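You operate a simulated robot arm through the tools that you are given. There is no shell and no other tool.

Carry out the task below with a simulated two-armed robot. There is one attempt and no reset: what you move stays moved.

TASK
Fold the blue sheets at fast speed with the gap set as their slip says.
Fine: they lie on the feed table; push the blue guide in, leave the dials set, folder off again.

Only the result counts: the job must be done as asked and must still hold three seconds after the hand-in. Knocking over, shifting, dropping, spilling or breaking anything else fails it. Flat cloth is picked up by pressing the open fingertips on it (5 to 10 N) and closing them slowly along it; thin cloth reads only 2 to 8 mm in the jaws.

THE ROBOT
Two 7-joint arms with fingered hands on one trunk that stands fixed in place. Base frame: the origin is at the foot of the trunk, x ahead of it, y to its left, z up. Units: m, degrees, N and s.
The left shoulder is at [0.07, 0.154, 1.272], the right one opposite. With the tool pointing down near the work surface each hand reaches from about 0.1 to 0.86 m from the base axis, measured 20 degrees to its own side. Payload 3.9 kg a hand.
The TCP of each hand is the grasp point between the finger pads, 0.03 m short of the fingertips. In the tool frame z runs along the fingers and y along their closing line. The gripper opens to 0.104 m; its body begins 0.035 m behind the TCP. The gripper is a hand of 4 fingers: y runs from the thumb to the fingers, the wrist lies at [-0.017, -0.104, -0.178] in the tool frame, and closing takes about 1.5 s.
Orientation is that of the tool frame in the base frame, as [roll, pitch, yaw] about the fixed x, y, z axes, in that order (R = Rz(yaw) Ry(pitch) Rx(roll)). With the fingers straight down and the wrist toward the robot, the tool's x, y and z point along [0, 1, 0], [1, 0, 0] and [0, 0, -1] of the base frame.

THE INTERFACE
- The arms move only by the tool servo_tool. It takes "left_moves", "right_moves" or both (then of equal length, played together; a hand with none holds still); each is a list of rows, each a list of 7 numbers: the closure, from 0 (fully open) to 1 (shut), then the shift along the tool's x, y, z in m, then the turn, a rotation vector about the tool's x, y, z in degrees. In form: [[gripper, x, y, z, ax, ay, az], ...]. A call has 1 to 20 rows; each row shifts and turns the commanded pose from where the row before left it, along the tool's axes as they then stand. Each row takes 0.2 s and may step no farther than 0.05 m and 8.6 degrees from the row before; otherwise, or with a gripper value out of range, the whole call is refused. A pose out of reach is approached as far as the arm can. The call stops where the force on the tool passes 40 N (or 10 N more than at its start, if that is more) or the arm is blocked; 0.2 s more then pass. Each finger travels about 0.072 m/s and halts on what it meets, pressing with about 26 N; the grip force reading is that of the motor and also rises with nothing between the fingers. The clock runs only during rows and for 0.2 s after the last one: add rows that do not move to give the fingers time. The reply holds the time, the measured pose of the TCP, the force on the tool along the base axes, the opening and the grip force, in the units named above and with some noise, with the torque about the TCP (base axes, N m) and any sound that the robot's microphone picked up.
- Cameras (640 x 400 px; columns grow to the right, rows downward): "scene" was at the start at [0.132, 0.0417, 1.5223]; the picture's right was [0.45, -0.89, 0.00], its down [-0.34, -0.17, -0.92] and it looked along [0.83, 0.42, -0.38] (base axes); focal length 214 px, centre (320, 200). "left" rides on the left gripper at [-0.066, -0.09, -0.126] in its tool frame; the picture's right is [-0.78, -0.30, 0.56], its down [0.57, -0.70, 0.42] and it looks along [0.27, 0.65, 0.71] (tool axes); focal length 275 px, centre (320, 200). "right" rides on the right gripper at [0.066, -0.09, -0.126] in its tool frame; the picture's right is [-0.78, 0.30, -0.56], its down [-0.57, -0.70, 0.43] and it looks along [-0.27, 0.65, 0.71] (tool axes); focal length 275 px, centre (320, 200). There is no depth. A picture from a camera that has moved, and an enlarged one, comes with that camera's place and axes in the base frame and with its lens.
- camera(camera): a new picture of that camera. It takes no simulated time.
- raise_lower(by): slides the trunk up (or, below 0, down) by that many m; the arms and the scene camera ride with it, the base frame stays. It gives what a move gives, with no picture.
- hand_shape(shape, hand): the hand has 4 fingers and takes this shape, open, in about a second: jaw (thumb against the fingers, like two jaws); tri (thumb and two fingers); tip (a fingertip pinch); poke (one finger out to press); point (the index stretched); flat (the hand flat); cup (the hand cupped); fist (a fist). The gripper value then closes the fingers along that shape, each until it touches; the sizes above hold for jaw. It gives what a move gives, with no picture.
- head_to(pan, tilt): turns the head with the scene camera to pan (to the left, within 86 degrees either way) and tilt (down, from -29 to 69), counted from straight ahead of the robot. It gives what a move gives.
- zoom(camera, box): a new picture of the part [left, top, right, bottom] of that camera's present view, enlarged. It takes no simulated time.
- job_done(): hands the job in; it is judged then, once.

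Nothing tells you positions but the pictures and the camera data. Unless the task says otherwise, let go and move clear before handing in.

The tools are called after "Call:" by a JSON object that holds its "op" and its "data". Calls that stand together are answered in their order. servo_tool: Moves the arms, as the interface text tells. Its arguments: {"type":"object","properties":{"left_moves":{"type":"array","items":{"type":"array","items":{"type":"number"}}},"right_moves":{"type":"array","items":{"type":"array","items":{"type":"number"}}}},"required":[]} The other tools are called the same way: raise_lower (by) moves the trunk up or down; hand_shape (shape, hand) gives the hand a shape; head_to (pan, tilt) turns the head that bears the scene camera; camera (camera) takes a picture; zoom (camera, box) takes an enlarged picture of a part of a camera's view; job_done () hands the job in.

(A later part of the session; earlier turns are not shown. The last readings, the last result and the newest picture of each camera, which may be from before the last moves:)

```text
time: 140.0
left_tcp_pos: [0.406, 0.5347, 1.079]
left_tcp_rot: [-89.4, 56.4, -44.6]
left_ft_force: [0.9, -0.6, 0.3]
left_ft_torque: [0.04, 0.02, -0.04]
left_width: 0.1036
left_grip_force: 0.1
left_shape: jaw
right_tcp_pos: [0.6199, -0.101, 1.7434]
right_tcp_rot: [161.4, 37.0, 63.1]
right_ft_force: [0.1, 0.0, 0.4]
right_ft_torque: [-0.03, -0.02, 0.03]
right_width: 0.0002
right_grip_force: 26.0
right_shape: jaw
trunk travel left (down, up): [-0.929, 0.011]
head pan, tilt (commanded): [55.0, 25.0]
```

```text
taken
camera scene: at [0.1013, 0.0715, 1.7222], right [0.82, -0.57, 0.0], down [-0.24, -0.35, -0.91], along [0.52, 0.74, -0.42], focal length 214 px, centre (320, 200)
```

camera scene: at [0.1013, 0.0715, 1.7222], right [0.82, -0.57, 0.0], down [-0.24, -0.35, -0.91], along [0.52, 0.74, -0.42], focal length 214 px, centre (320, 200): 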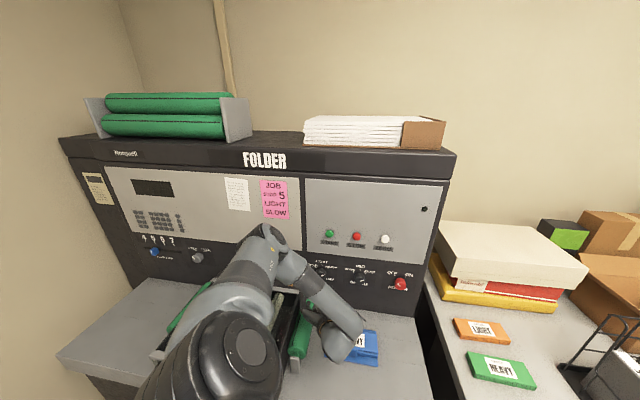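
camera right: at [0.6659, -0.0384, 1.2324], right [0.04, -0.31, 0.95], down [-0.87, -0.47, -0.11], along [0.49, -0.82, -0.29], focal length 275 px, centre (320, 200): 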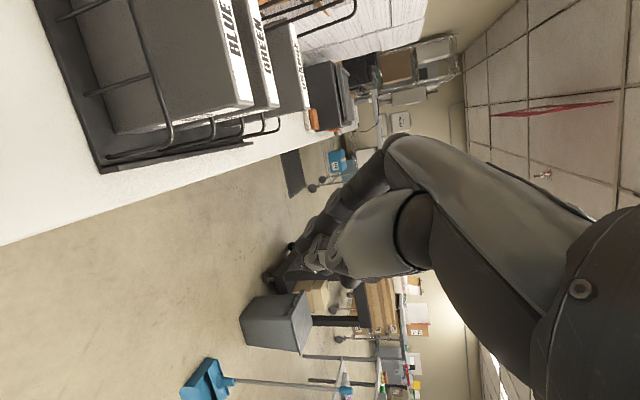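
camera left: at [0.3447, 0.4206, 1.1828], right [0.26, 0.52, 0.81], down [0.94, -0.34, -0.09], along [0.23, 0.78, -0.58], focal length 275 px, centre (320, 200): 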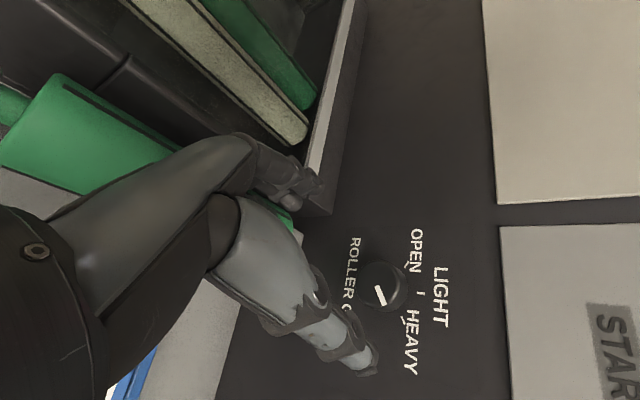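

Call:
{"op": "servo_tool", "data": {"left_moves": [[0, 0.0166, -0.025, 0, 0, 0, 0], [0, 0.0166, -0.025, 0, 0, 0, 0], [0, 0.0166, -0.025, 0, 0, 0, 0], [0, 0.0166, -0.025, 0, 0, 0, 0], [0, 0.0166, -0.025, 0, 0, 0, 0], [0, 0, 0, 0, 0, 0, -8], [0, 0, 0, 0, 0, 0, -8], [0, 0, 0, 0, 0, 0, -8], [0, 0, 0, 0, 0, 0, -8], [0, 0, 0, 0, 0, 0, -8], [0, 0, 0, 0, 0, 0, -8], [0, 0, 0, 0, 0, 0, -8.4]]}}

Call:
{"op": "camera", "data": {"camera": "left"}}

Call:
{"op": "camera", "data": {"camera": "scene"}}

```text
time: 142.6
left_tcp_pos: [0.5148, 0.4305, 1.0796]
left_tcp_rot: [-89.7, 0.0, -45.2]
left_ft_force: [0.0, 0.5, -0.1]
left_ft_torque: [-0.03, 0.01, 0.0]
left_width: 0.1039
left_grip_force: 0.0
left_shape: jaw
right_tcp_pos: [0.6211, -0.1025, 1.7415]
right_tcp_rot: [161.2, 37.1, 63.1]
right_ft_force: [0.0, -1.0, -0.2]
right_ft_torque: [-0.01, 0.01, -0.01]
right_width: 0.0002
right_grip_force: 26.3
right_shape: jaw
trunk travel left (down, up): [-0.929, 0.011]
head pan, tilt (commanded): [55.0, 25.0]
```

```text
taken
camera left: at [0.3782, 0.3884, 1.1682], right [-0.15, 0.94, 0.3], down [0.7, -0.11, 0.7], along [0.69, 0.32, -0.65], focal length 275 px, centre (320, 200)
```

left: 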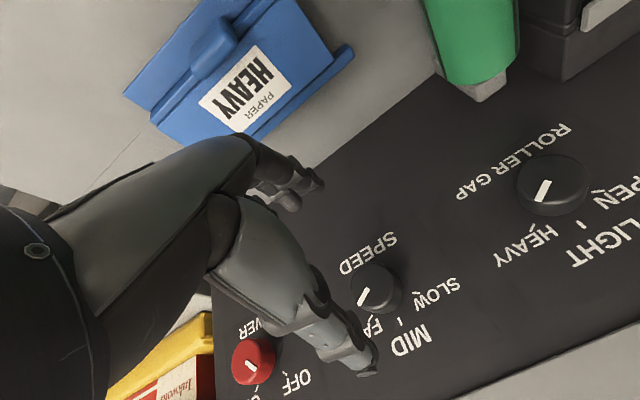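

```text
taken
camera scene: at [0.1027, 0.0707, 1.7222], right [0.82, -0.57, 0.0], down [-0.24, -0.35, -0.91], along [0.52, 0.74, -0.42], focal length 214 px, centre (320, 200)
```

scene: 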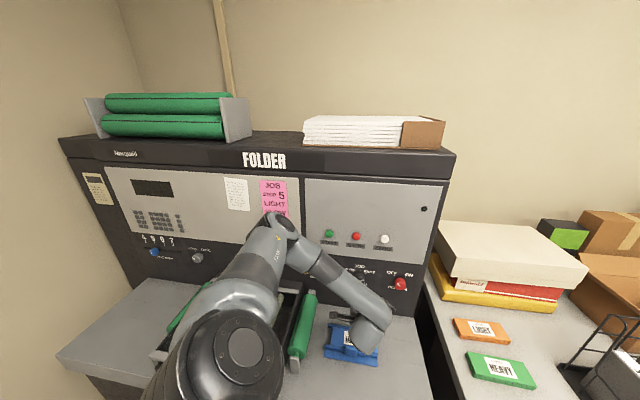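

Both pointers look right: gap at HEAVY and speed at FAST. I now slide the hand right to the power dial.

Call:
{"op": "servo_tool", "data": {"left_moves": [[0, 0.025, 0, 0, 0, 0, 0], [0, 0.025, 0, 0, 0, 0, 0], [0, 0.025, 0, 0, 0, 0, 0], [0, 0.025, 0, 0, 0, 0, 0], [0, 0.025, 0, 0, 0, 0, 0], [0, 0.025, 0, 0, 0, 0, 0]]}}

Call:
{"op": "camera", "data": {"camera": "left"}}

Call:
{"op": "camera", "data": {"camera": "scene"}}

```text
time: 144.0
left_tcp_pos: [0.6202, 0.3224, 1.0788]
left_tcp_rot: [-89.7, 0.2, -45.0]
left_ft_force: [-0.2, 0.0, -0.6]
left_ft_torque: [0.0, -0.02, 0.0]
left_width: 0.1038
left_grip_force: 0.1
left_shape: jaw
right_tcp_pos: [0.6227, -0.1038, 1.7421]
right_tcp_rot: [161.4, 37.1, 63.2]
right_ft_force: [0.8, 0.2, -0.2]
right_ft_torque: [0.02, -0.01, 0.04]
right_width: 0.0
right_grip_force: 25.6
right_shape: jaw
trunk travel left (down, up): [-0.929, 0.011]
head pan, tilt (commanded): [55.0, 25.0]
```

```text
taken
camera left: at [0.4843, 0.2808, 1.1673], right [-0.15, 0.94, 0.3], down [0.7, -0.11, 0.7], along [0.69, 0.32, -0.65], focal length 275 px, centre (320, 200)
```

left: 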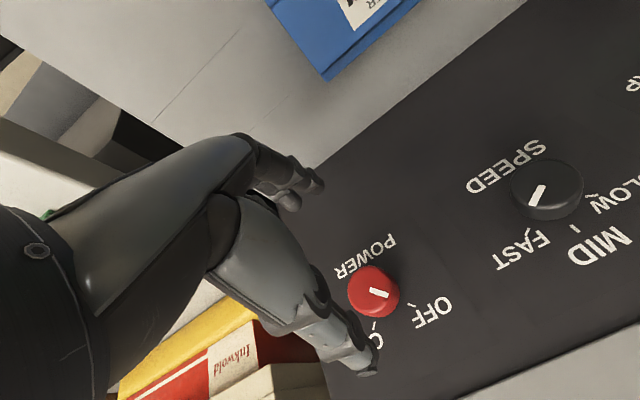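

```text
taken
camera scene: at [0.1034, 0.0698, 1.7222], right [0.82, -0.57, 0.0], down [-0.24, -0.35, -0.91], along [0.52, 0.74, -0.42], focal length 214 px, centre (320, 200)
```

scene: 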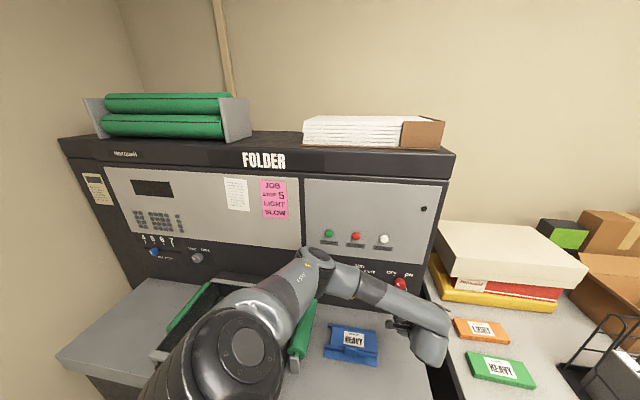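

Call:
{"op": "zoom", "data": {"camera": "left", "box": [320, 220, 480, 360]}}

Call:
{"op": "zoom", "data": {"camera": "left", "box": [480, 110, 640, 270]}}

```text
2.86 times, centred on (400, 290) of left
camera zoom: at [0.4843, 0.2808, 1.1673], right [-0.15, 0.94, 0.3], down [0.7, -0.11, 0.7], along [0.69, 0.32, -0.65], focal length 786 px, centre (91, -57)
```

zoom: 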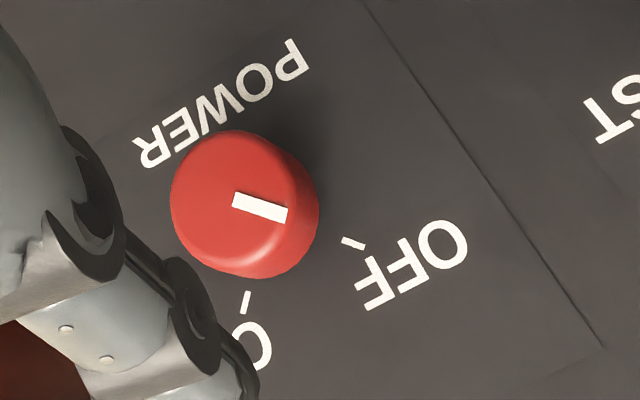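

```text
2.50 times, centred on (560, 190) of left
camera zoom: at [0.4843, 0.2808, 1.1673], right [-0.15, 0.94, 0.3], down [0.7, -0.11, 0.7], along [0.69, 0.32, -0.65], focal length 688 px, centre (-280, 225)
```

zoom: 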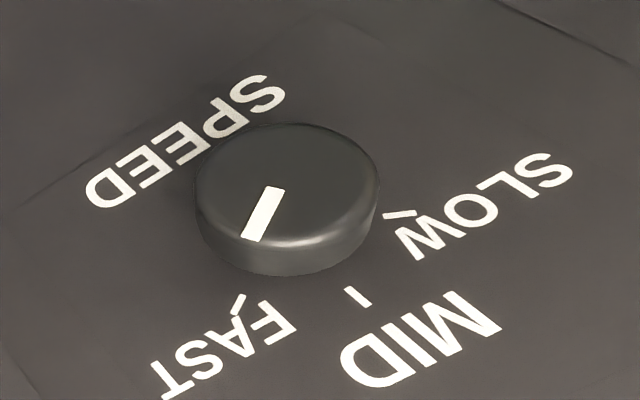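

The power dial's axis is at s≈0.219, z≈1.080 and it still reads OFF. I move in and grip it.

Call:
{"op": "servo_tool", "data": {"left_moves": [[0, 0.0084, -0.001, 0.02, -0.3, 0, 0], [0, 0, 0, 0.02, 0, 0, 0], [0, 0, 0, 0.02, 0, 0, 0], [0, 0, 0, 0.015, 0, 0, 0], [0, 0, 0, 0.01, 0, 0, 0], [0, 0, 0, 0.008, 0, 0, 0], [0, 0, 0, 0, 0, 0, 0]]}}

Call:
{"op": "camera", "data": {"camera": "left"}}

Call:
{"op": "camera", "data": {"camera": "scene"}}

```text
time: 145.6
left_tcp_pos: [0.6912, 0.3824, 1.0787]
left_tcp_rot: [-90.0, 0.1, -45.3]
left_ft_force: [-0.1, -0.5, -0.5]
left_ft_torque: [-0.02, 0.02, 0.01]
left_width: 0.1035
left_grip_force: 0.1
left_shape: jaw
right_tcp_pos: [0.6207, -0.1018, 1.742]
right_tcp_rot: [161.4, 37.0, 63.2]
right_ft_force: [0.0, 0.2, 0.4]
right_ft_torque: [0.0, 0.0, 0.0]
right_width: 0.0
right_grip_force: 25.8
right_shape: jaw
trunk travel left (down, up): [-0.929, 0.011]
head pan, tilt (commanded): [55.0, 25.0]
```

```text
taken
camera left: at [0.5557, 0.3417, 1.1692], right [-0.15, 0.94, 0.3], down [0.71, -0.11, 0.7], along [0.69, 0.32, -0.65], focal length 275 px, centre (320, 200)
```

left: 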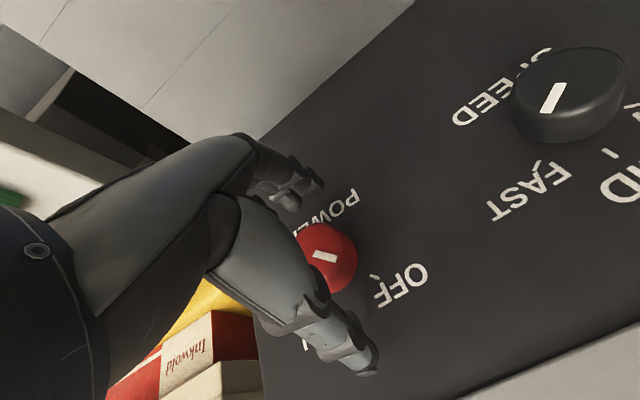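

```text
taken
camera scene: at [0.1019, 0.0715, 1.7222], right [0.82, -0.57, 0.0], down [-0.24, -0.35, -0.91], along [0.52, 0.74, -0.42], focal length 214 px, centre (320, 200)
```

scene: 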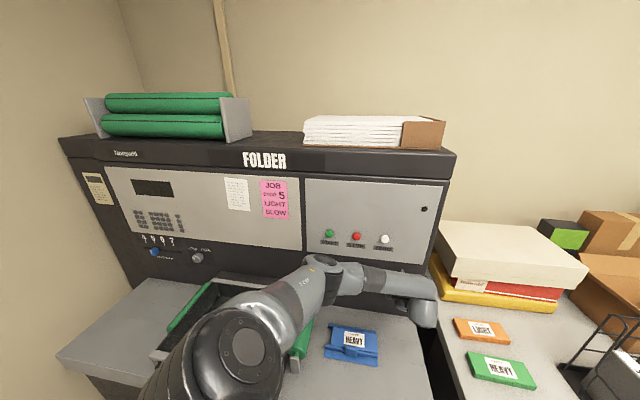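

Call:
{"op": "zoom", "data": {"camera": "scene", "box": [50, 230, 330, 400]}}

Call:
{"op": "servo_tool", "data": {"left_moves": [[0.4, 0, 0, 0, 0, 0, 0], [0.6, 0, 0, 0, 0, 0, 0], [0.8, 0, 0, 0, 0, 0, 0], [1, 0, 0, 0, 0, 0, 0], [1, 0, 0, 0, 0, 0, 0], [1, 0, 0, 0, 0, 0, 0]]}}

```text
2.29 times, centred on (190, 315) of scene
camera zoom: at [0.1019, 0.0715, 1.7222], right [0.82, -0.57, 0.0], down [-0.24, -0.35, -0.91], along [0.52, 0.74, -0.42], focal length 490 px, centre (617, -63)
```

zoom: 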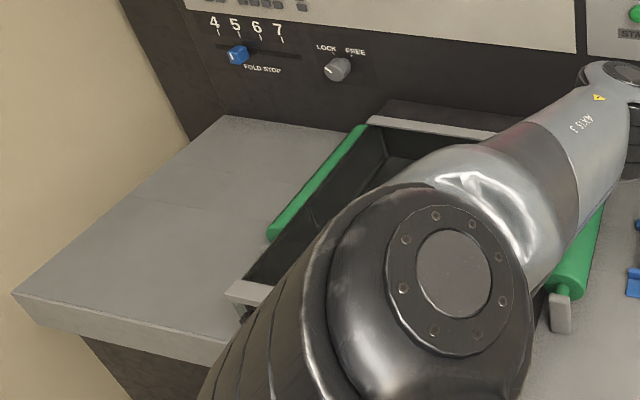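

```text
time: 147.0
left_tcp_pos: [0.6908, 0.3834, 1.0811]
left_tcp_rot: [-89.9, 0.1, -45.1]
left_ft_force: [0.7, 1.6, 5.1]
left_ft_torque: [0.02, -0.09, 0.02]
left_width: 0.0329
left_grip_force: 26.2
left_shape: jaw
right_tcp_pos: [0.6206, -0.1005, 1.7428]
right_tcp_rot: [161.3, 37.2, 63.2]
right_ft_force: [-0.1, 0.3, -0.2]
right_ft_torque: [-0.05, -0.01, -0.02]
right_width: 0.0001
right_grip_force: 26.0
right_shape: jaw
trunk travel left (down, up): [-0.929, 0.011]
head pan, tilt (commanded): [55.0, 25.0]
```

The guard's bar is down at its shut height and the power dial is gripped. I turn it clockwise in a first stroke.

Call:
{"op": "servo_tool", "data": {"left_moves": [[1, 0, 0, 0, 0, 0, 7], [1, 0, 0, 0, 0, 0, 7], [1, 0, 0, 0, 0, 0, 7], [1, 0, 0, 0, 0, 0, 7]]}}

Call:
{"op": "servo_tool", "data": {"left_moves": [[1, 0, 0, 0, 0, 0, 7], [1, 0, 0, 0, 0, 0, 7], [1, 0, 0, 0, 0, 0, 7], [1, 0, 0, 0, 0, 0, 7]]}}

Call:
{"op": "camera", "data": {"camera": "left"}}

Call:
{"op": "camera", "data": {"camera": "scene"}}

```text
time: 148.0
left_tcp_pos: [0.6906, 0.3827, 1.0798]
left_tcp_rot: [-89.9, 28.3, -45.3]
left_ft_force: [3.3, 2.4, 7.6]
left_ft_torque: [0.09, -0.1, 0.02]
left_width: 0.0323
left_grip_force: 25.9
left_shape: jaw
right_tcp_pos: [0.62, -0.1028, 1.743]
right_tcp_rot: [161.4, 37.1, 63.3]
right_ft_force: [-0.1, 0.2, 0.8]
right_ft_torque: [0.02, 0.0, -0.01]
right_width: 0.0001
right_grip_force: 26.3
right_shape: jaw
trunk travel left (down, up): [-0.929, 0.011]
head pan, tilt (commanded): [55.0, 25.0]
```

```text
time: 149.0
left_tcp_pos: [0.6764, 0.3837, 1.0856]
left_tcp_rot: [-89.7, 56.5, -44.9]
left_ft_force: [14.2, 1.0, 15.2]
left_ft_torque: [0.07, -0.31, 0.01]
left_width: 0.0282
left_grip_force: 26.1
left_shape: jaw
left hand out of reach, approached as far as the arm can: row 3, 4
right_tcp_pos: [0.6287, -0.1038, 1.7413]
right_tcp_rot: [161.5, 37.1, 63.4]
right_ft_force: [0.3, -0.6, -0.6]
right_ft_torque: [0.0, 0.04, -0.04]
right_width: 0.0003
right_grip_force: 26.7
right_shape: jaw
trunk travel left (down, up): [-0.929, 0.011]
head pan, tilt (commanded): [55.0, 25.0]
```

```text
taken
camera left: at [0.6146, 0.2683, 1.1903], right [0.27, 0.52, 0.81], down [0.94, -0.34, -0.09], along [0.23, 0.78, -0.58], focal length 275 px, centre (320, 200)
```

left: 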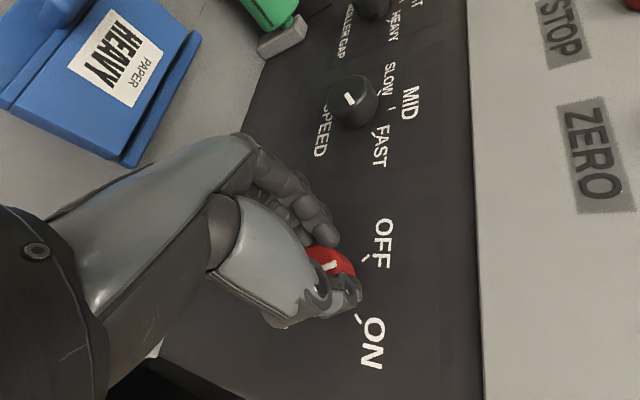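

```text
taken
camera scene: at [0.1118, 0.0687, 1.722], right [0.82, -0.57, -0.01], down [-0.25, -0.34, -0.91], along [0.52, 0.74, -0.42], focal length 214 px, centre (320, 200)
```

scene: 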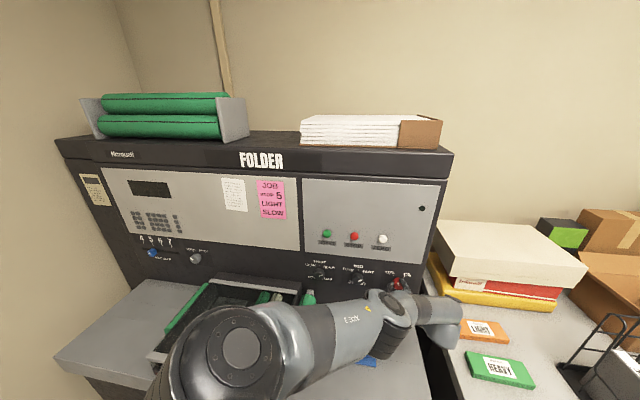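

The hand reached its limit near 50°, so I let go now, turn back and check how far the dial went.

Call:
{"op": "servo_tool", "data": {"left_moves": [[0.6, 0, 0, 0, 0, 0, 0], [0.3, 0, 0, 0, 0, 0, 0], [0, 0, 0, 0, 0, 0, 0], [0, 0, 0, 0, 0, 0, 0], [0, 0, 0, -0.02, 0, 0, 0], [0, 0, 0, -0.02, 0, 0, 0], [0, 0, 0, -0.02, 0, 0, 0], [0, 0, 0, -0.02, 0, 0, -8], [0, 0, 0, 0, 0, 0, -8], [0, 0, 0, 0, 0, 0, -8], [0, 0, 0, 0, 0, 0, -8], [0, 0, 0, 0, 0, 0, -8], [0, 0, 0, 0, 0, 0, -8], [0, 0, 0, 0, 0, 0, -8]]}}

Call:
{"op": "camera", "data": {"camera": "left"}}

Call:
{"op": "camera", "data": {"camera": "scene"}}

```text
time: 152.0
left_tcp_pos: [0.614, 0.3288, 1.0868]
left_tcp_rot: [-90.1, -0.1, -45.2]
left_ft_force: [0.0, -0.7, 0.7]
left_ft_torque: [0.01, -0.03, -0.03]
left_width: 0.1038
left_grip_force: 0.0
left_shape: jaw
right_tcp_pos: [0.6209, -0.1012, 1.7423]
right_tcp_rot: [161.2, 37.2, 63.1]
right_ft_force: [-0.3, -0.6, -0.2]
right_ft_torque: [-0.03, 0.03, 0.0]
right_width: 0.0
right_grip_force: 26.4
right_shape: jaw
trunk travel left (down, up): [-0.929, 0.011]
head pan, tilt (commanded): [55.0, 25.0]
```

```text
taken
camera left: at [0.4787, 0.2873, 1.1762], right [-0.15, 0.94, 0.29], down [0.7, -0.11, 0.7], along [0.69, 0.31, -0.65], focal length 275 px, centre (320, 200)
```

left: 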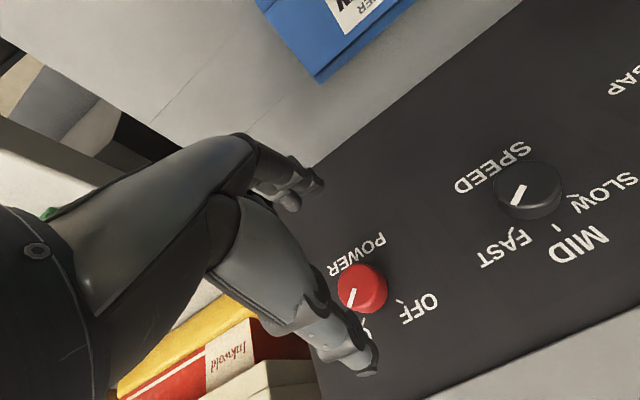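

```text
taken
camera scene: at [0.1018, 0.0724, 1.7222], right [0.82, -0.57, 0.0], down [-0.24, -0.35, -0.91], along [0.52, 0.74, -0.42], focal length 214 px, centre (320, 200)
```

scene: 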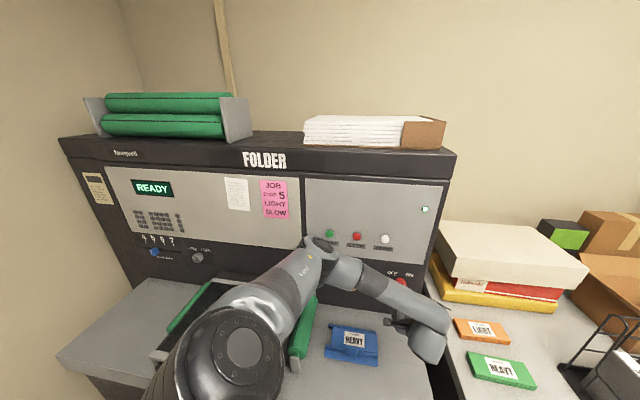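

The display now reads READY and an indicator is lit, so the power is on. I check the dials and the panel closely.

Call:
{"op": "zoom", "data": {"camera": "left", "box": [310, 220, 470, 360]}}

Call:
{"op": "zoom", "data": {"camera": "scene", "box": [70, 130, 230, 290]}}

Call:
{"op": "zoom", "data": {"camera": "scene", "box": [290, 180, 450, 300]}}

```text
2.86 times, centred on (390, 290) of left
camera zoom: at [0.4787, 0.2873, 1.1762], right [-0.15, 0.94, 0.29], down [0.7, -0.11, 0.7], along [0.69, 0.31, -0.65], focal length 786 px, centre (120, -57)
```

zoom: 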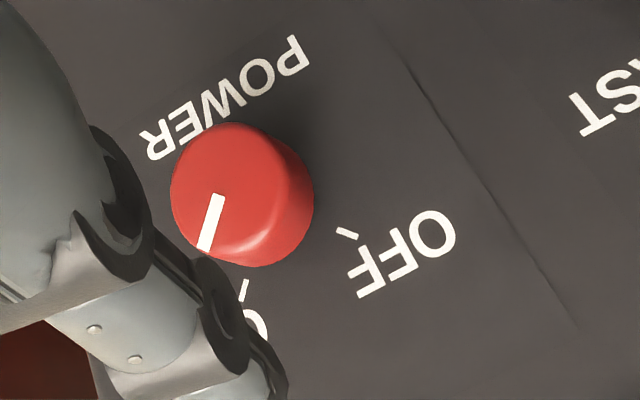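

```text
2.50 times, centred on (150, 210) of scene
camera zoom: at [0.1018, 0.0724, 1.7222], right [0.82, -0.57, 0.0], down [-0.24, -0.35, -0.91], along [0.52, 0.74, -0.42], focal length 536 px, centre (745, 175)
```

zoom: 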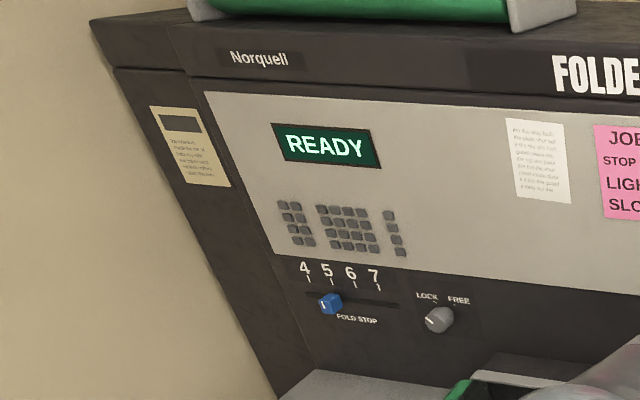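

```text
3.33 times, centred on (370, 240) of scene
camera zoom: at [0.1018, 0.0724, 1.7222], right [0.82, -0.57, 0.0], down [-0.24, -0.35, -0.91], along [0.52, 0.74, -0.42], focal length 715 px, centre (153, 67)
```

zoom: 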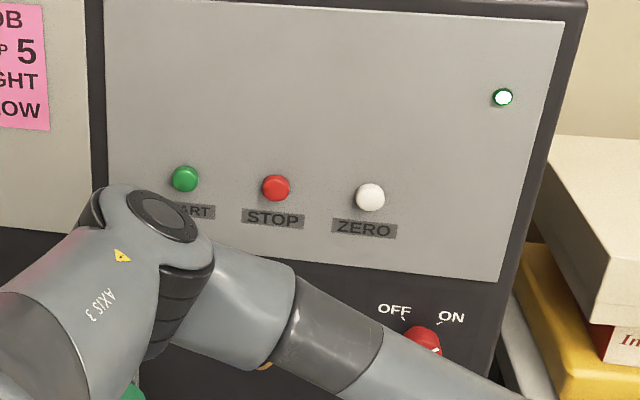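

Power is ON and the display shows READY; the fold stop is still at 5. Next I close the hand and bring it up and left to the green START button (s≈-0.058, z≈1.27).

Call:
{"op": "servo_tool", "data": {"left_moves": [[1, 0, -0.03, 0, 0, 0, 0], [1, 0, -0.03, 0, 0, 0, 0], [1, 0, -0.03, 0, 0, 0, 0], [1, 0, -0.03, 0, 0, 0, 0], [1, -0.02, -0.03, 0, 0, 0, 0], [1, -0.03, -0.03, 0, 0, 0, 0], [1, -0.03, 0, 0, 0, 0, 0], [1, -0.03, 0, 0, 0, 0, 0], [1, -0.03, 0, 0, 0, 0, 0], [1, -0.03, 0, 0, 0, 0, 0]]}}

Call:
{"op": "camera", "data": {"camera": "scene"}}

Call:
{"op": "camera", "data": {"camera": "left"}}

```text
time: 154.2
left_tcp_pos: [0.4941, 0.4493, 1.2659]
left_tcp_rot: [-90.0, -0.1, -45.1]
left_ft_force: [0.3, 0.5, 0.0]
left_ft_torque: [-0.01, 0.02, -0.03]
left_width: 0.0
left_grip_force: 25.6
left_shape: jaw
right_tcp_pos: [0.6172, -0.101, 1.7438]
right_tcp_rot: [161.1, 37.0, 63.0]
right_ft_force: [-0.2, 0.2, 0.2]
right_ft_torque: [-0.02, -0.03, -0.01]
right_width: 0.0001
right_grip_force: 25.4
right_shape: jaw
trunk travel left (down, up): [-0.929, 0.011]
head pan, tilt (commanded): [55.0, 25.0]
```

```text
taken
camera scene: at [0.0997, 0.0724, 1.7223], right [0.82, -0.57, 0.0], down [-0.24, -0.35, -0.91], along [0.52, 0.74, -0.42], focal length 214 px, centre (320, 200)
```

scene: 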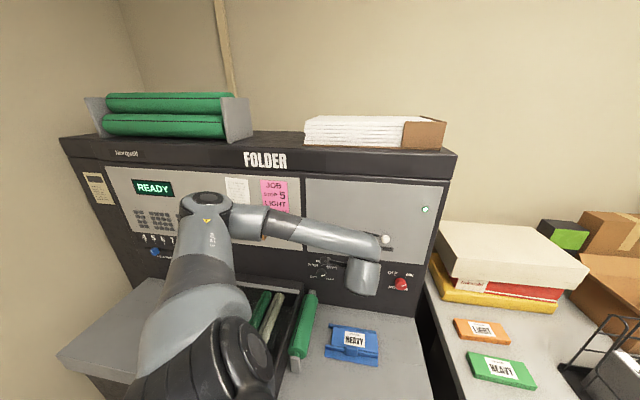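

```text
taken
camera left: at [0.3588, 0.4076, 1.356], right [-0.15, 0.94, 0.3], down [0.71, -0.11, 0.7], along [0.69, 0.32, -0.65], focal length 275 px, centre (320, 200)
```

left: 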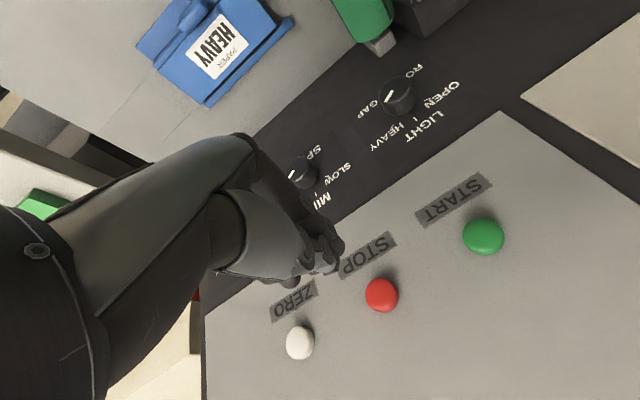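

Call:
{"op": "servo_tool", "data": {"left_moves": [[1, -0.023, 0, 0, 0, 0, 0], [1, -0.023, 0, 0, 0, 0, 0], [1, -0.023, -0.003, 0, 0, 0, 0], [1, -0.0225, -0.003, 0, 0, 0, 0], [1, 0, 0, 0, 0, 0, 0]]}}

Call:
{"op": "camera", "data": {"camera": "left"}}

Call:
{"op": "camera", "data": {"camera": "scene"}}

```text
time: 155.4
left_tcp_pos: [0.4315, 0.5136, 1.2737]
left_tcp_rot: [-90.0, 0.1, -45.1]
left_ft_force: [-0.5, 0.9, -0.1]
left_ft_torque: [0.0, 0.03, -0.03]
left_width: 0.0001
left_grip_force: 25.9
left_shape: jaw
right_tcp_pos: [0.6191, -0.1009, 1.7425]
right_tcp_rot: [161.3, 37.1, 63.2]
right_ft_force: [-0.3, 0.3, -0.4]
right_ft_torque: [0.0, 0.01, 0.02]
right_width: 0.0001
right_grip_force: 26.2
right_shape: jaw
trunk travel left (down, up): [-0.929, 0.011]
head pan, tilt (commanded): [55.0, 25.0]
```

```text
taken
camera left: at [0.2958, 0.4718, 1.3632], right [-0.15, 0.94, 0.3], down [0.71, -0.11, 0.7], along [0.69, 0.32, -0.65], focal length 275 px, centre (320, 200)
```

left: 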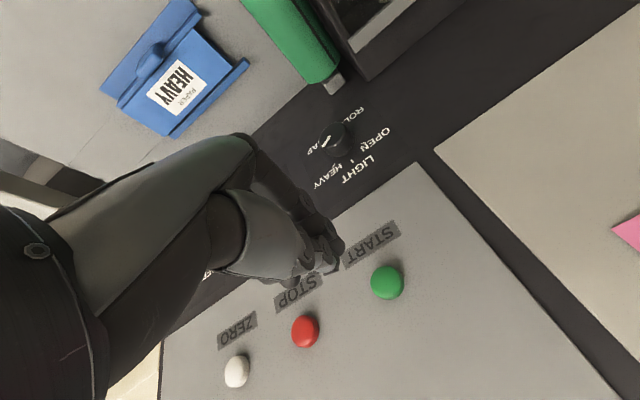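

```text
taken
camera scene: at [0.1019, 0.0715, 1.7222], right [0.82, -0.57, 0.0], down [-0.24, -0.35, -0.91], along [0.52, 0.74, -0.42], focal length 214 px, centre (320, 200)
```

scene: 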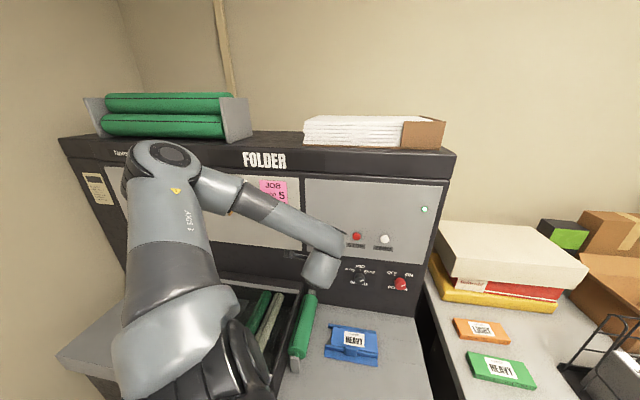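

START is straight ahead. I approach and then press in small steps while watching the force and the display.

Call:
{"op": "servo_tool", "data": {"left_moves": [[1, -0.004, 0.001, 0.02, 0, 0, 0], [1, 0, 0, 0.02, 0, 0, 0], [1, 0, 0, 0.02, 0, 0, 0], [1, 0, 0, 0.008, 0, 0, 0]]}}

Call:
{"op": "camera", "data": {"camera": "left"}}

```text
time: 156.4
left_tcp_pos: [0.476, 0.5631, 1.2725]
left_tcp_rot: [-90.0, 0.0, -45.2]
left_ft_force: [-0.6, -0.2, -0.1]
left_ft_torque: [-0.02, -0.01, 0.01]
left_width: 0.0001
left_grip_force: 26.1
left_shape: jaw
right_tcp_pos: [0.6209, -0.1014, 1.7421]
right_tcp_rot: [161.4, 37.2, 63.2]
right_ft_force: [-0.1, 0.4, 0.9]
right_ft_torque: [-0.05, 0.01, 0.0]
right_width: 0.0
right_grip_force: 26.1
right_shape: jaw
trunk travel left (down, up): [-0.929, 0.011]
head pan, tilt (commanded): [55.0, 25.0]
```

```text
taken
camera left: at [0.3402, 0.5225, 1.3616], right [-0.15, 0.94, 0.3], down [0.71, -0.11, 0.7], along [0.69, 0.32, -0.65], focal length 275 px, centre (320, 200)
```

left: 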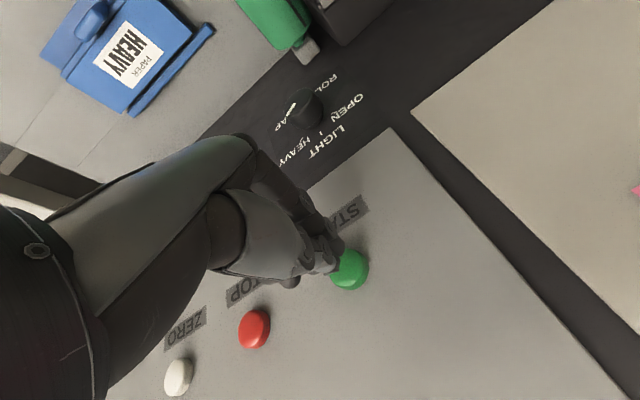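

Call:
{"op": "servo_tool", "data": {"left_moves": [[1, 0, -0.002, 0.006, 0, 0, 0], [1, 0, 0, 0.006, 0, 0, 0]]}}

Call:
{"op": "servo_tool", "data": {"left_moves": [[1, 0, 0, 0.004, 0, 0, 0], [1, 0, 0, 0.003, 0, 0, 0]]}}

Call:
{"op": "camera", "data": {"camera": "left"}}

Call:
{"op": "camera", "data": {"camera": "scene"}}

```text
time: 157.0
left_tcp_pos: [0.4852, 0.5736, 1.2738]
left_tcp_rot: [-90.0, 0.1, -45.3]
left_ft_force: [0.6, 0.2, -0.1]
left_ft_torque: [-0.05, -0.01, -0.01]
left_width: 0.0
left_grip_force: 25.4
left_shape: jaw
right_tcp_pos: [0.621, -0.1012, 1.7433]
right_tcp_rot: [161.2, 37.3, 63.1]
right_ft_force: [0.5, 0.8, -0.2]
right_ft_torque: [0.01, 0.03, 0.01]
right_width: 0.0
right_grip_force: 26.4
right_shape: jaw
trunk travel left (down, up): [-0.929, 0.011]
head pan, tilt (commanded): [55.0, 25.0]
```

```text
time: 157.6
left_tcp_pos: [0.4898, 0.5776, 1.2761]
left_tcp_rot: [-90.0, 0.0, -45.1]
left_ft_force: [0.1, 0.0, 0.7]
left_ft_torque: [0.02, -0.02, -0.04]
left_width: 0.0
left_grip_force: 26.4
left_shape: jaw
right_tcp_pos: [0.6207, -0.1009, 1.742]
right_tcp_rot: [161.3, 37.2, 63.1]
right_ft_force: [-0.4, -0.1, 0.0]
right_ft_torque: [0.01, 0.02, -0.01]
right_width: 0.0002
right_grip_force: 26.2
right_shape: jaw
trunk travel left (down, up): [-0.929, 0.011]
head pan, tilt (commanded): [55.0, 25.0]
```

```text
taken
camera left: at [0.3544, 0.5359, 1.3648], right [-0.15, 0.94, 0.3], down [0.71, -0.11, 0.7], along [0.69, 0.32, -0.65], focal length 275 px, centre (320, 200)
```

left: 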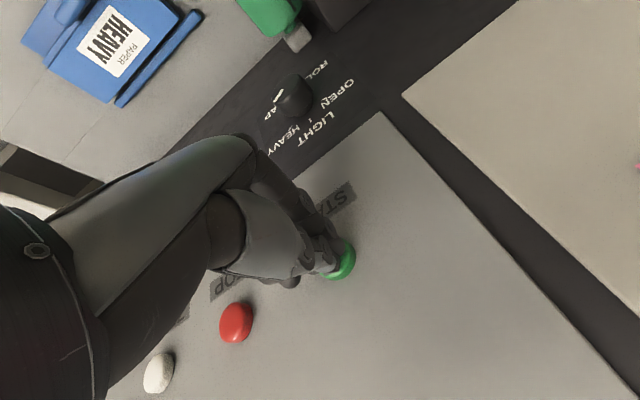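

```text
taken
camera scene: at [0.1021, 0.0716, 1.7222], right [0.82, -0.57, 0.0], down [-0.24, -0.35, -0.91], along [0.52, 0.74, -0.42], focal length 214 px, centre (320, 200)
```

scene: 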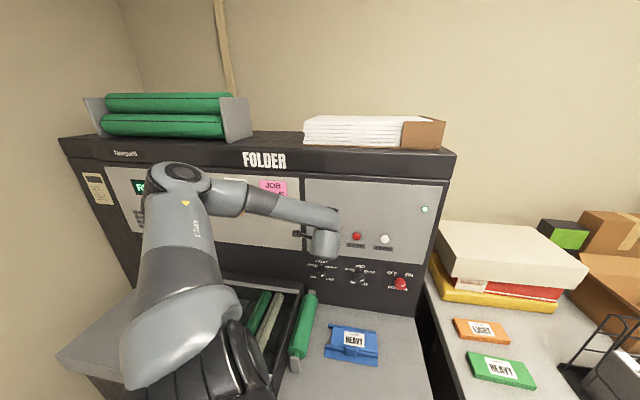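

Call:
{"op": "zoom", "data": {"camera": "scene", "box": [100, 160, 180, 220]}}

Call:
{"op": "servo_tool", "data": {"left_moves": [[1, 0, 0, 0.004, 0, 0, 0], [1, 0, 0, 0.003, 0, 0, 0]]}}

Call:
{"op": "zoom", "data": {"camera": "scene", "box": [100, 160, 180, 220]}}

```text
6.67 times, centred on (140, 190) of scene
camera zoom: at [0.1021, 0.0716, 1.7222], right [0.82, -0.57, 0.0], down [-0.24, -0.35, -0.91], along [0.52, 0.74, -0.42], focal length 1430 px, centre (1520, 267)
```

zoom: 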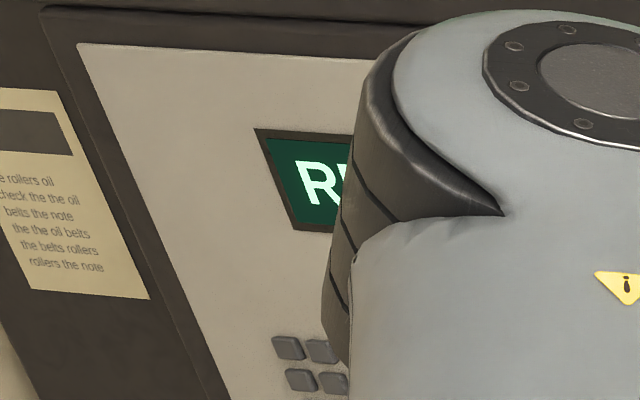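

```text
time: 158.2
left_tcp_pos: [0.4935, 0.5815, 1.2758]
left_tcp_rot: [-90.0, 0.1, -45.2]
left_ft_force: [-3.2, -4.0, -1.6]
left_ft_torque: [-0.05, 0.02, -0.04]
left_width: 0.0
left_grip_force: 26.3
left_shape: jaw
right_tcp_pos: [0.6185, -0.1032, 1.7442]
right_tcp_rot: [161.3, 37.0, 63.3]
right_ft_force: [0.8, 0.7, 0.0]
right_ft_torque: [0.0, 0.0, 0.02]
right_width: 0.0
right_grip_force: 26.4
right_shape: jaw
trunk travel left (down, up): [-0.929, 0.011]
head pan, tilt (commanded): [55.0, 25.0]
heard: click
```

```text
6.67 times, centred on (140, 190) of scene
camera zoom: at [0.1005, 0.0692, 1.7224], right [0.82, -0.57, 0.0], down [-0.24, -0.35, -0.91], along [0.52, 0.74, -0.42], focal length 1430 px, centre (1520, 267)
```

zoom: 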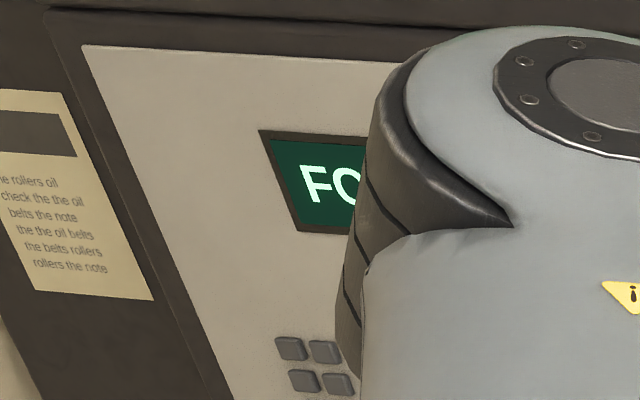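

I heard a click and the display changed to "FO…" (folding). I back off the button and watch the sheets and the display.

Call:
{"op": "servo_tool", "data": {"left_moves": [[1, 0, 0, -0.01, 0, 0, 0], [1, 0, 0, -0.02, 0, 0, 0], [1, 0.02, 0, -0.02, 0, 0, 0], [1, 0.03, 0, -0.01, 0, 0, 0], [1, 0.03, 0, 0, 0, 0, 0], [1, 0.03, 0, 0, 0, 0, 0], [1, 0, 0, 0, 0, 0, 0]]}}

Call:
{"op": "camera", "data": {"camera": "scene"}}

Call:
{"op": "camera", "data": {"camera": "left"}}

```text
time: 159.8
left_tcp_pos: [0.5297, 0.4612, 1.2736]
left_tcp_rot: [-90.0, 0.1, -45.0]
left_ft_force: [0.1, 0.6, -0.3]
left_ft_torque: [-0.02, -0.04, -0.01]
left_width: 0.0001
left_grip_force: 26.4
left_shape: jaw
right_tcp_pos: [0.6196, -0.1017, 1.7432]
right_tcp_rot: [161.4, 37.1, 63.2]
right_ft_force: [-0.1, 0.4, 0.4]
right_ft_torque: [-0.03, 0.04, -0.01]
right_width: 0.0
right_grip_force: 26.1
right_shape: jaw
trunk travel left (down, up): [-0.929, 0.011]
head pan, tilt (commanded): [55.0, 25.0]
```

```text
taken
camera scene: at [0.1018, 0.0707, 1.7223], right [0.82, -0.57, 0.0], down [-0.24, -0.35, -0.91], along [0.52, 0.74, -0.42], focal length 214 px, centre (320, 200)
```

scene: 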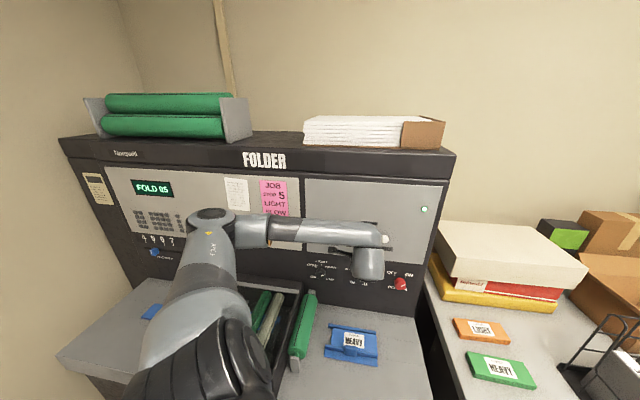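

```text
taken
camera left: at [0.3938, 0.4201, 1.3636], right [-0.15, 0.94, 0.3], down [0.71, -0.11, 0.7], along [0.69, 0.32, -0.65], focal length 275 px, centre (320, 200)
```

left: 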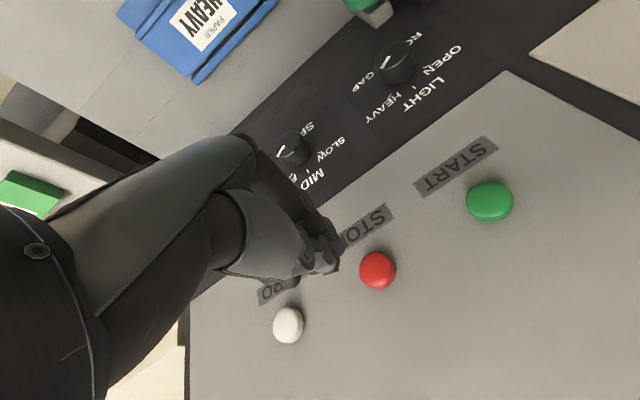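

The display counts "FOLD 05" and a blue folded sheet has come out on the left. I wait and watch the count.

Call:
{"op": "servo_tool", "data": {"left_moves": [[1, -0.009, 0, 0, 0, 0, 0], [1, 0, 0, 0, 0, 0, 0], [1, 0, 0, 0, 0, 0, 0], [1, 0, 0, 0, 0, 0, 0], [1, 0, 0, 0, 0, 0, 0]]}}

Call:
{"op": "zoom", "data": {"camera": "scene", "box": [60, 150, 300, 400]}}

Call:
{"op": "zoom", "data": {"camera": "scene", "box": [280, 290, 440, 390]}}

```text
time: 161.0
left_tcp_pos: [0.5229, 0.4682, 1.2729]
left_tcp_rot: [-90.0, 0.1, -45.2]
left_ft_force: [0.1, 0.2, 0.0]
left_ft_torque: [0.0, 0.0, -0.02]
left_width: 0.0
left_grip_force: 26.3
left_shape: jaw
right_tcp_pos: [0.6208, -0.1016, 1.7424]
right_tcp_rot: [161.3, 37.0, 63.1]
right_ft_force: [0.2, 0.3, -0.6]
right_ft_torque: [0.02, 0.0, 0.0]
right_width: 0.0
right_grip_force: 26.3
right_shape: jaw
trunk travel left (down, up): [-0.929, 0.011]
head pan, tilt (commanded): [55.0, 25.0]
```

```text
1.60 times, centred on (180, 275) of scene
camera zoom: at [0.102, 0.0715, 1.7222], right [0.82, -0.57, 0.0], down [-0.24, -0.35, -0.91], along [0.52, 0.74, -0.42], focal length 343 px, centre (544, 80)
```

zoom: 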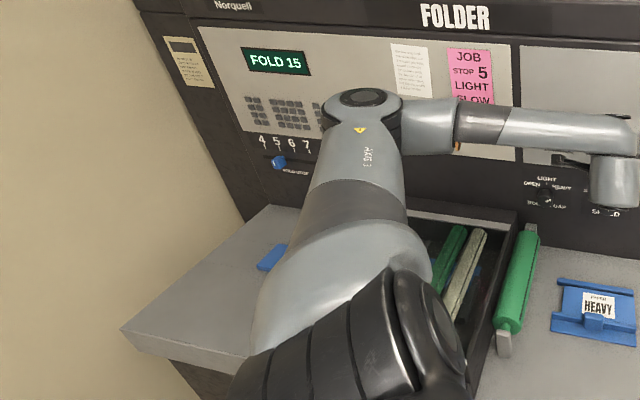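

```text
4.00 times, centred on (360, 340) of scene
camera zoom: at [0.102, 0.0715, 1.7222], right [0.82, -0.57, 0.0], down [-0.24, -0.35, -0.91], along [0.52, 0.74, -0.42], focal length 858 px, centre (160, -360)
```

zoom: 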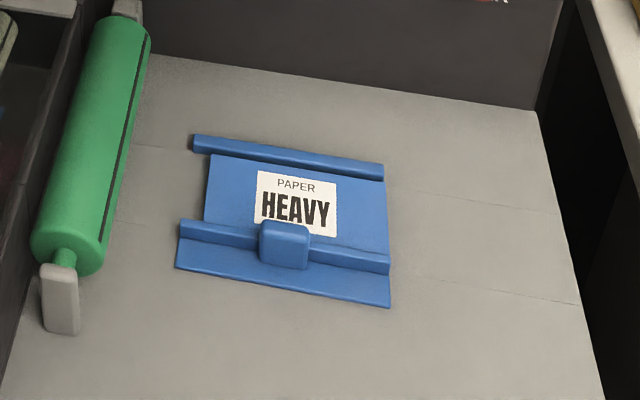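

Call:
{"op": "servo_tool", "data": {"left_moves": [[1, 0, 0, 0, 0, 0, 0], [1, 0, 0, 0, 0, 0, 0], [1, 0, 0, 0, 0, 0, 0], [1, 0, 0, 0, 0, 0, 0], [1, 0, 0, 0, 0, 0, 0]]}}

Call:
{"op": "zoom", "data": {"camera": "scene", "box": [60, 150, 300, 400]}}

Call:
{"op": "zoom", "data": {"camera": "scene", "box": [280, 290, 440, 390]}}

```text
time: 162.2
left_tcp_pos: [0.5229, 0.4691, 1.2723]
left_tcp_rot: [-90.0, 0.2, -45.0]
left_ft_force: [-0.7, -0.5, -0.1]
left_ft_torque: [0.03, -0.02, 0.02]
left_width: 0.0
left_grip_force: 26.1
left_shape: jaw
right_tcp_pos: [0.6203, -0.1018, 1.7436]
right_tcp_rot: [161.4, 37.1, 63.2]
right_ft_force: [-0.4, -0.4, -0.3]
right_ft_torque: [0.01, -0.01, -0.02]
right_width: 0.0
right_grip_force: 25.8
right_shape: jaw
trunk travel left (down, up): [-0.929, 0.011]
head pan, tilt (commanded): [55.0, 25.0]
```

```text
1.60 times, centred on (180, 275) of scene
camera zoom: at [0.1021, 0.0716, 1.7222], right [0.82, -0.57, 0.0], down [-0.24, -0.35, -0.91], along [0.52, 0.74, -0.42], focal length 343 px, centre (544, 80)
```

zoom: 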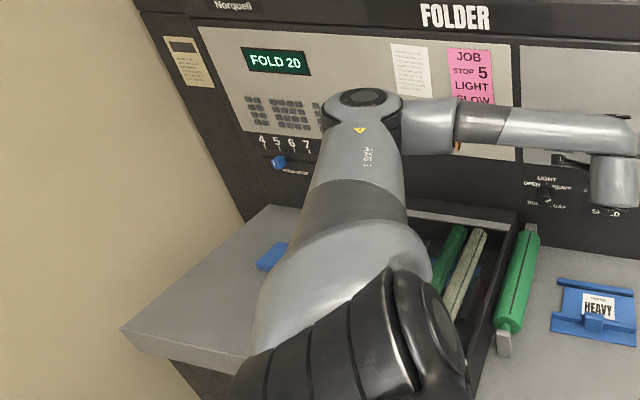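

```text
4.00 times, centred on (360, 340) of scene
camera zoom: at [0.1021, 0.0716, 1.7222], right [0.82, -0.57, 0.0], down [-0.24, -0.35, -0.91], along [0.52, 0.74, -0.42], focal length 858 px, centre (160, -360)
```

zoom: 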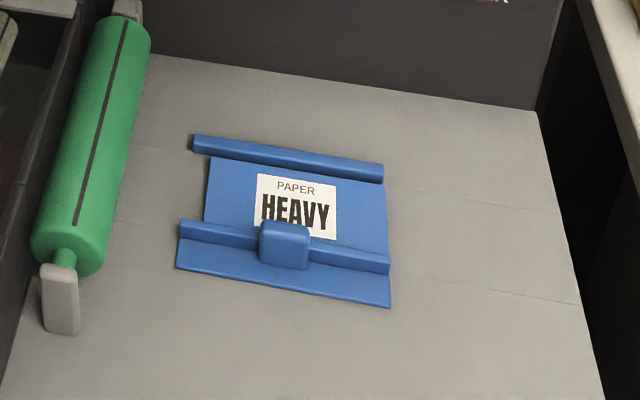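

Call:
{"op": "servo_tool", "data": {"left_moves": [[1, 0, 0, 0, 0, 0, 0], [1, 0, 0, 0, 0, 0, 0], [1, 0, 0, 0, 0, 0, 0], [1, 0, 0, 0, 0, 0, 0], [1, 0, 0, 0, 0, 0, 0], [1, 0, 0, 0, 0, 0, 0], [1, 0, 0, 0, 0, 0, 0], [1, 0, 0, 0, 0, 0, 0], [1, 0, 0, 0, 0, 0, 0], [1, 0, 0, 0, 0, 0, 0]]}}

Call:
{"op": "zoom", "data": {"camera": "scene", "box": [60, 150, 300, 400]}}

Call:
{"op": "zoom", "data": {"camera": "scene", "box": [280, 290, 440, 390]}}

```text
time: 164.4
left_tcp_pos: [0.5223, 0.469, 1.2734]
left_tcp_rot: [-90.0, 0.1, -45.1]
left_ft_force: [0.2, 0.2, 0.2]
left_ft_torque: [-0.03, -0.03, 0.01]
left_width: 0.0003
left_grip_force: 26.2
left_shape: jaw
right_tcp_pos: [0.621, -0.1023, 1.7428]
right_tcp_rot: [161.2, 37.1, 63.1]
right_ft_force: [0.4, -0.1, 0.0]
right_ft_torque: [0.01, 0.02, -0.03]
right_width: 0.0001
right_grip_force: 25.7
right_shape: jaw
trunk travel left (down, up): [-0.929, 0.011]
head pan, tilt (commanded): [55.0, 25.0]
```

```text
1.60 times, centred on (180, 275) of scene
camera zoom: at [0.1021, 0.0715, 1.7222], right [0.82, -0.57, 0.0], down [-0.24, -0.35, -0.91], along [0.52, 0.74, -0.42], focal length 343 px, centre (544, 80)
```

zoom: 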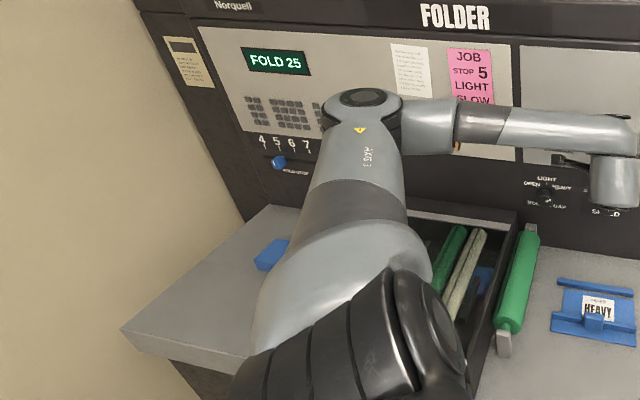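

```text
4.00 times, centred on (360, 340) of scene
camera zoom: at [0.1021, 0.0715, 1.7222], right [0.82, -0.57, 0.0], down [-0.24, -0.35, -0.91], along [0.52, 0.74, -0.42], focal length 858 px, centre (160, -360)
```

zoom: 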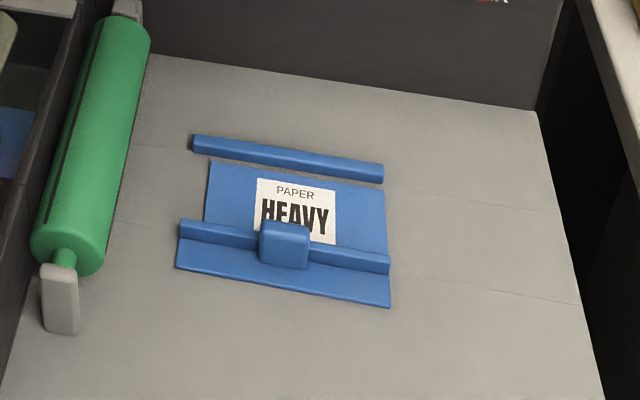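

Call:
{"op": "servo_tool", "data": {"left_moves": [[1, 0, 0, 0, 0, 0, 0], [1, 0, 0, 0, 0, 0, 0], [1, 0, 0, 0, 0, 0, 0], [1, 0, 0, 0, 0, 0, 0], [1, 0, 0, 0, 0, 0, 0], [1, 0, 0, 0, 0, 0, 0], [1, 0, 0, 0, 0, 0, 0], [1, 0, 0, 0, 0, 0, 0], [1, 0, 0, 0, 0, 0, 0], [1, 0, 0, 0, 0, 0, 0], [1, 0, 0, 0, 0, 0, 0], [1, 0, 0, 0, 0, 0, 0], [1, 0, 0, 0, 0, 0, 0], [1, 0, 0, 0, 0, 0, 0], [1, 0, 0, 0, 0, 0, 0]]}}

Call:
{"op": "zoom", "data": {"camera": "scene", "box": [60, 150, 300, 400]}}

Call:
{"op": "zoom", "data": {"camera": "scene", "box": [280, 290, 440, 390]}}

```text
time: 167.6
left_tcp_pos: [0.5228, 0.4682, 1.2729]
left_tcp_rot: [-90.0, 0.2, -45.2]
left_ft_force: [-0.2, 0.4, -0.1]
left_ft_torque: [0.05, -0.02, 0.0]
left_width: 0.0001
left_grip_force: 25.8
left_shape: jaw
right_tcp_pos: [0.6202, -0.1014, 1.7429]
right_tcp_rot: [161.4, 37.1, 63.2]
right_ft_force: [0.1, -0.8, -0.2]
right_ft_torque: [-0.03, -0.02, -0.02]
right_width: 0.0
right_grip_force: 26.0
right_shape: jaw
trunk travel left (down, up): [-0.929, 0.011]
head pan, tilt (commanded): [55.0, 25.0]
```

```text
1.60 times, centred on (180, 275) of scene
camera zoom: at [0.1021, 0.0715, 1.7222], right [0.82, -0.57, 0.0], down [-0.24, -0.35, -0.91], along [0.52, 0.74, -0.42], focal length 343 px, centre (544, 80)
```

zoom: 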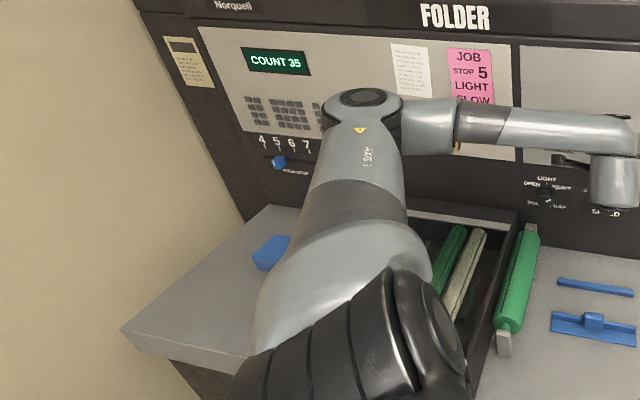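

```text
4.00 times, centred on (360, 340) of scene
camera zoom: at [0.1021, 0.0715, 1.7222], right [0.82, -0.57, 0.0], down [-0.24, -0.35, -0.91], along [0.52, 0.74, -0.42], focal length 858 px, centre (160, -360)
```

zoom: 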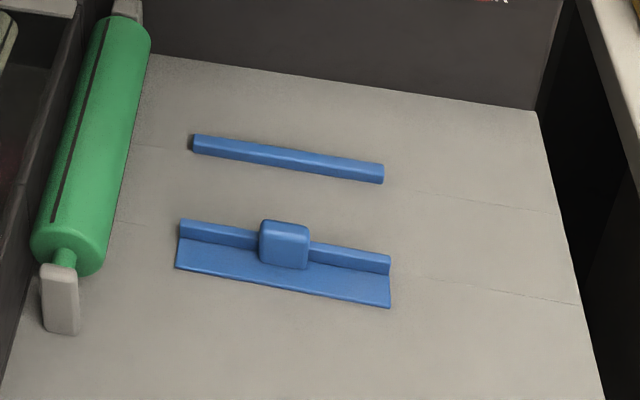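

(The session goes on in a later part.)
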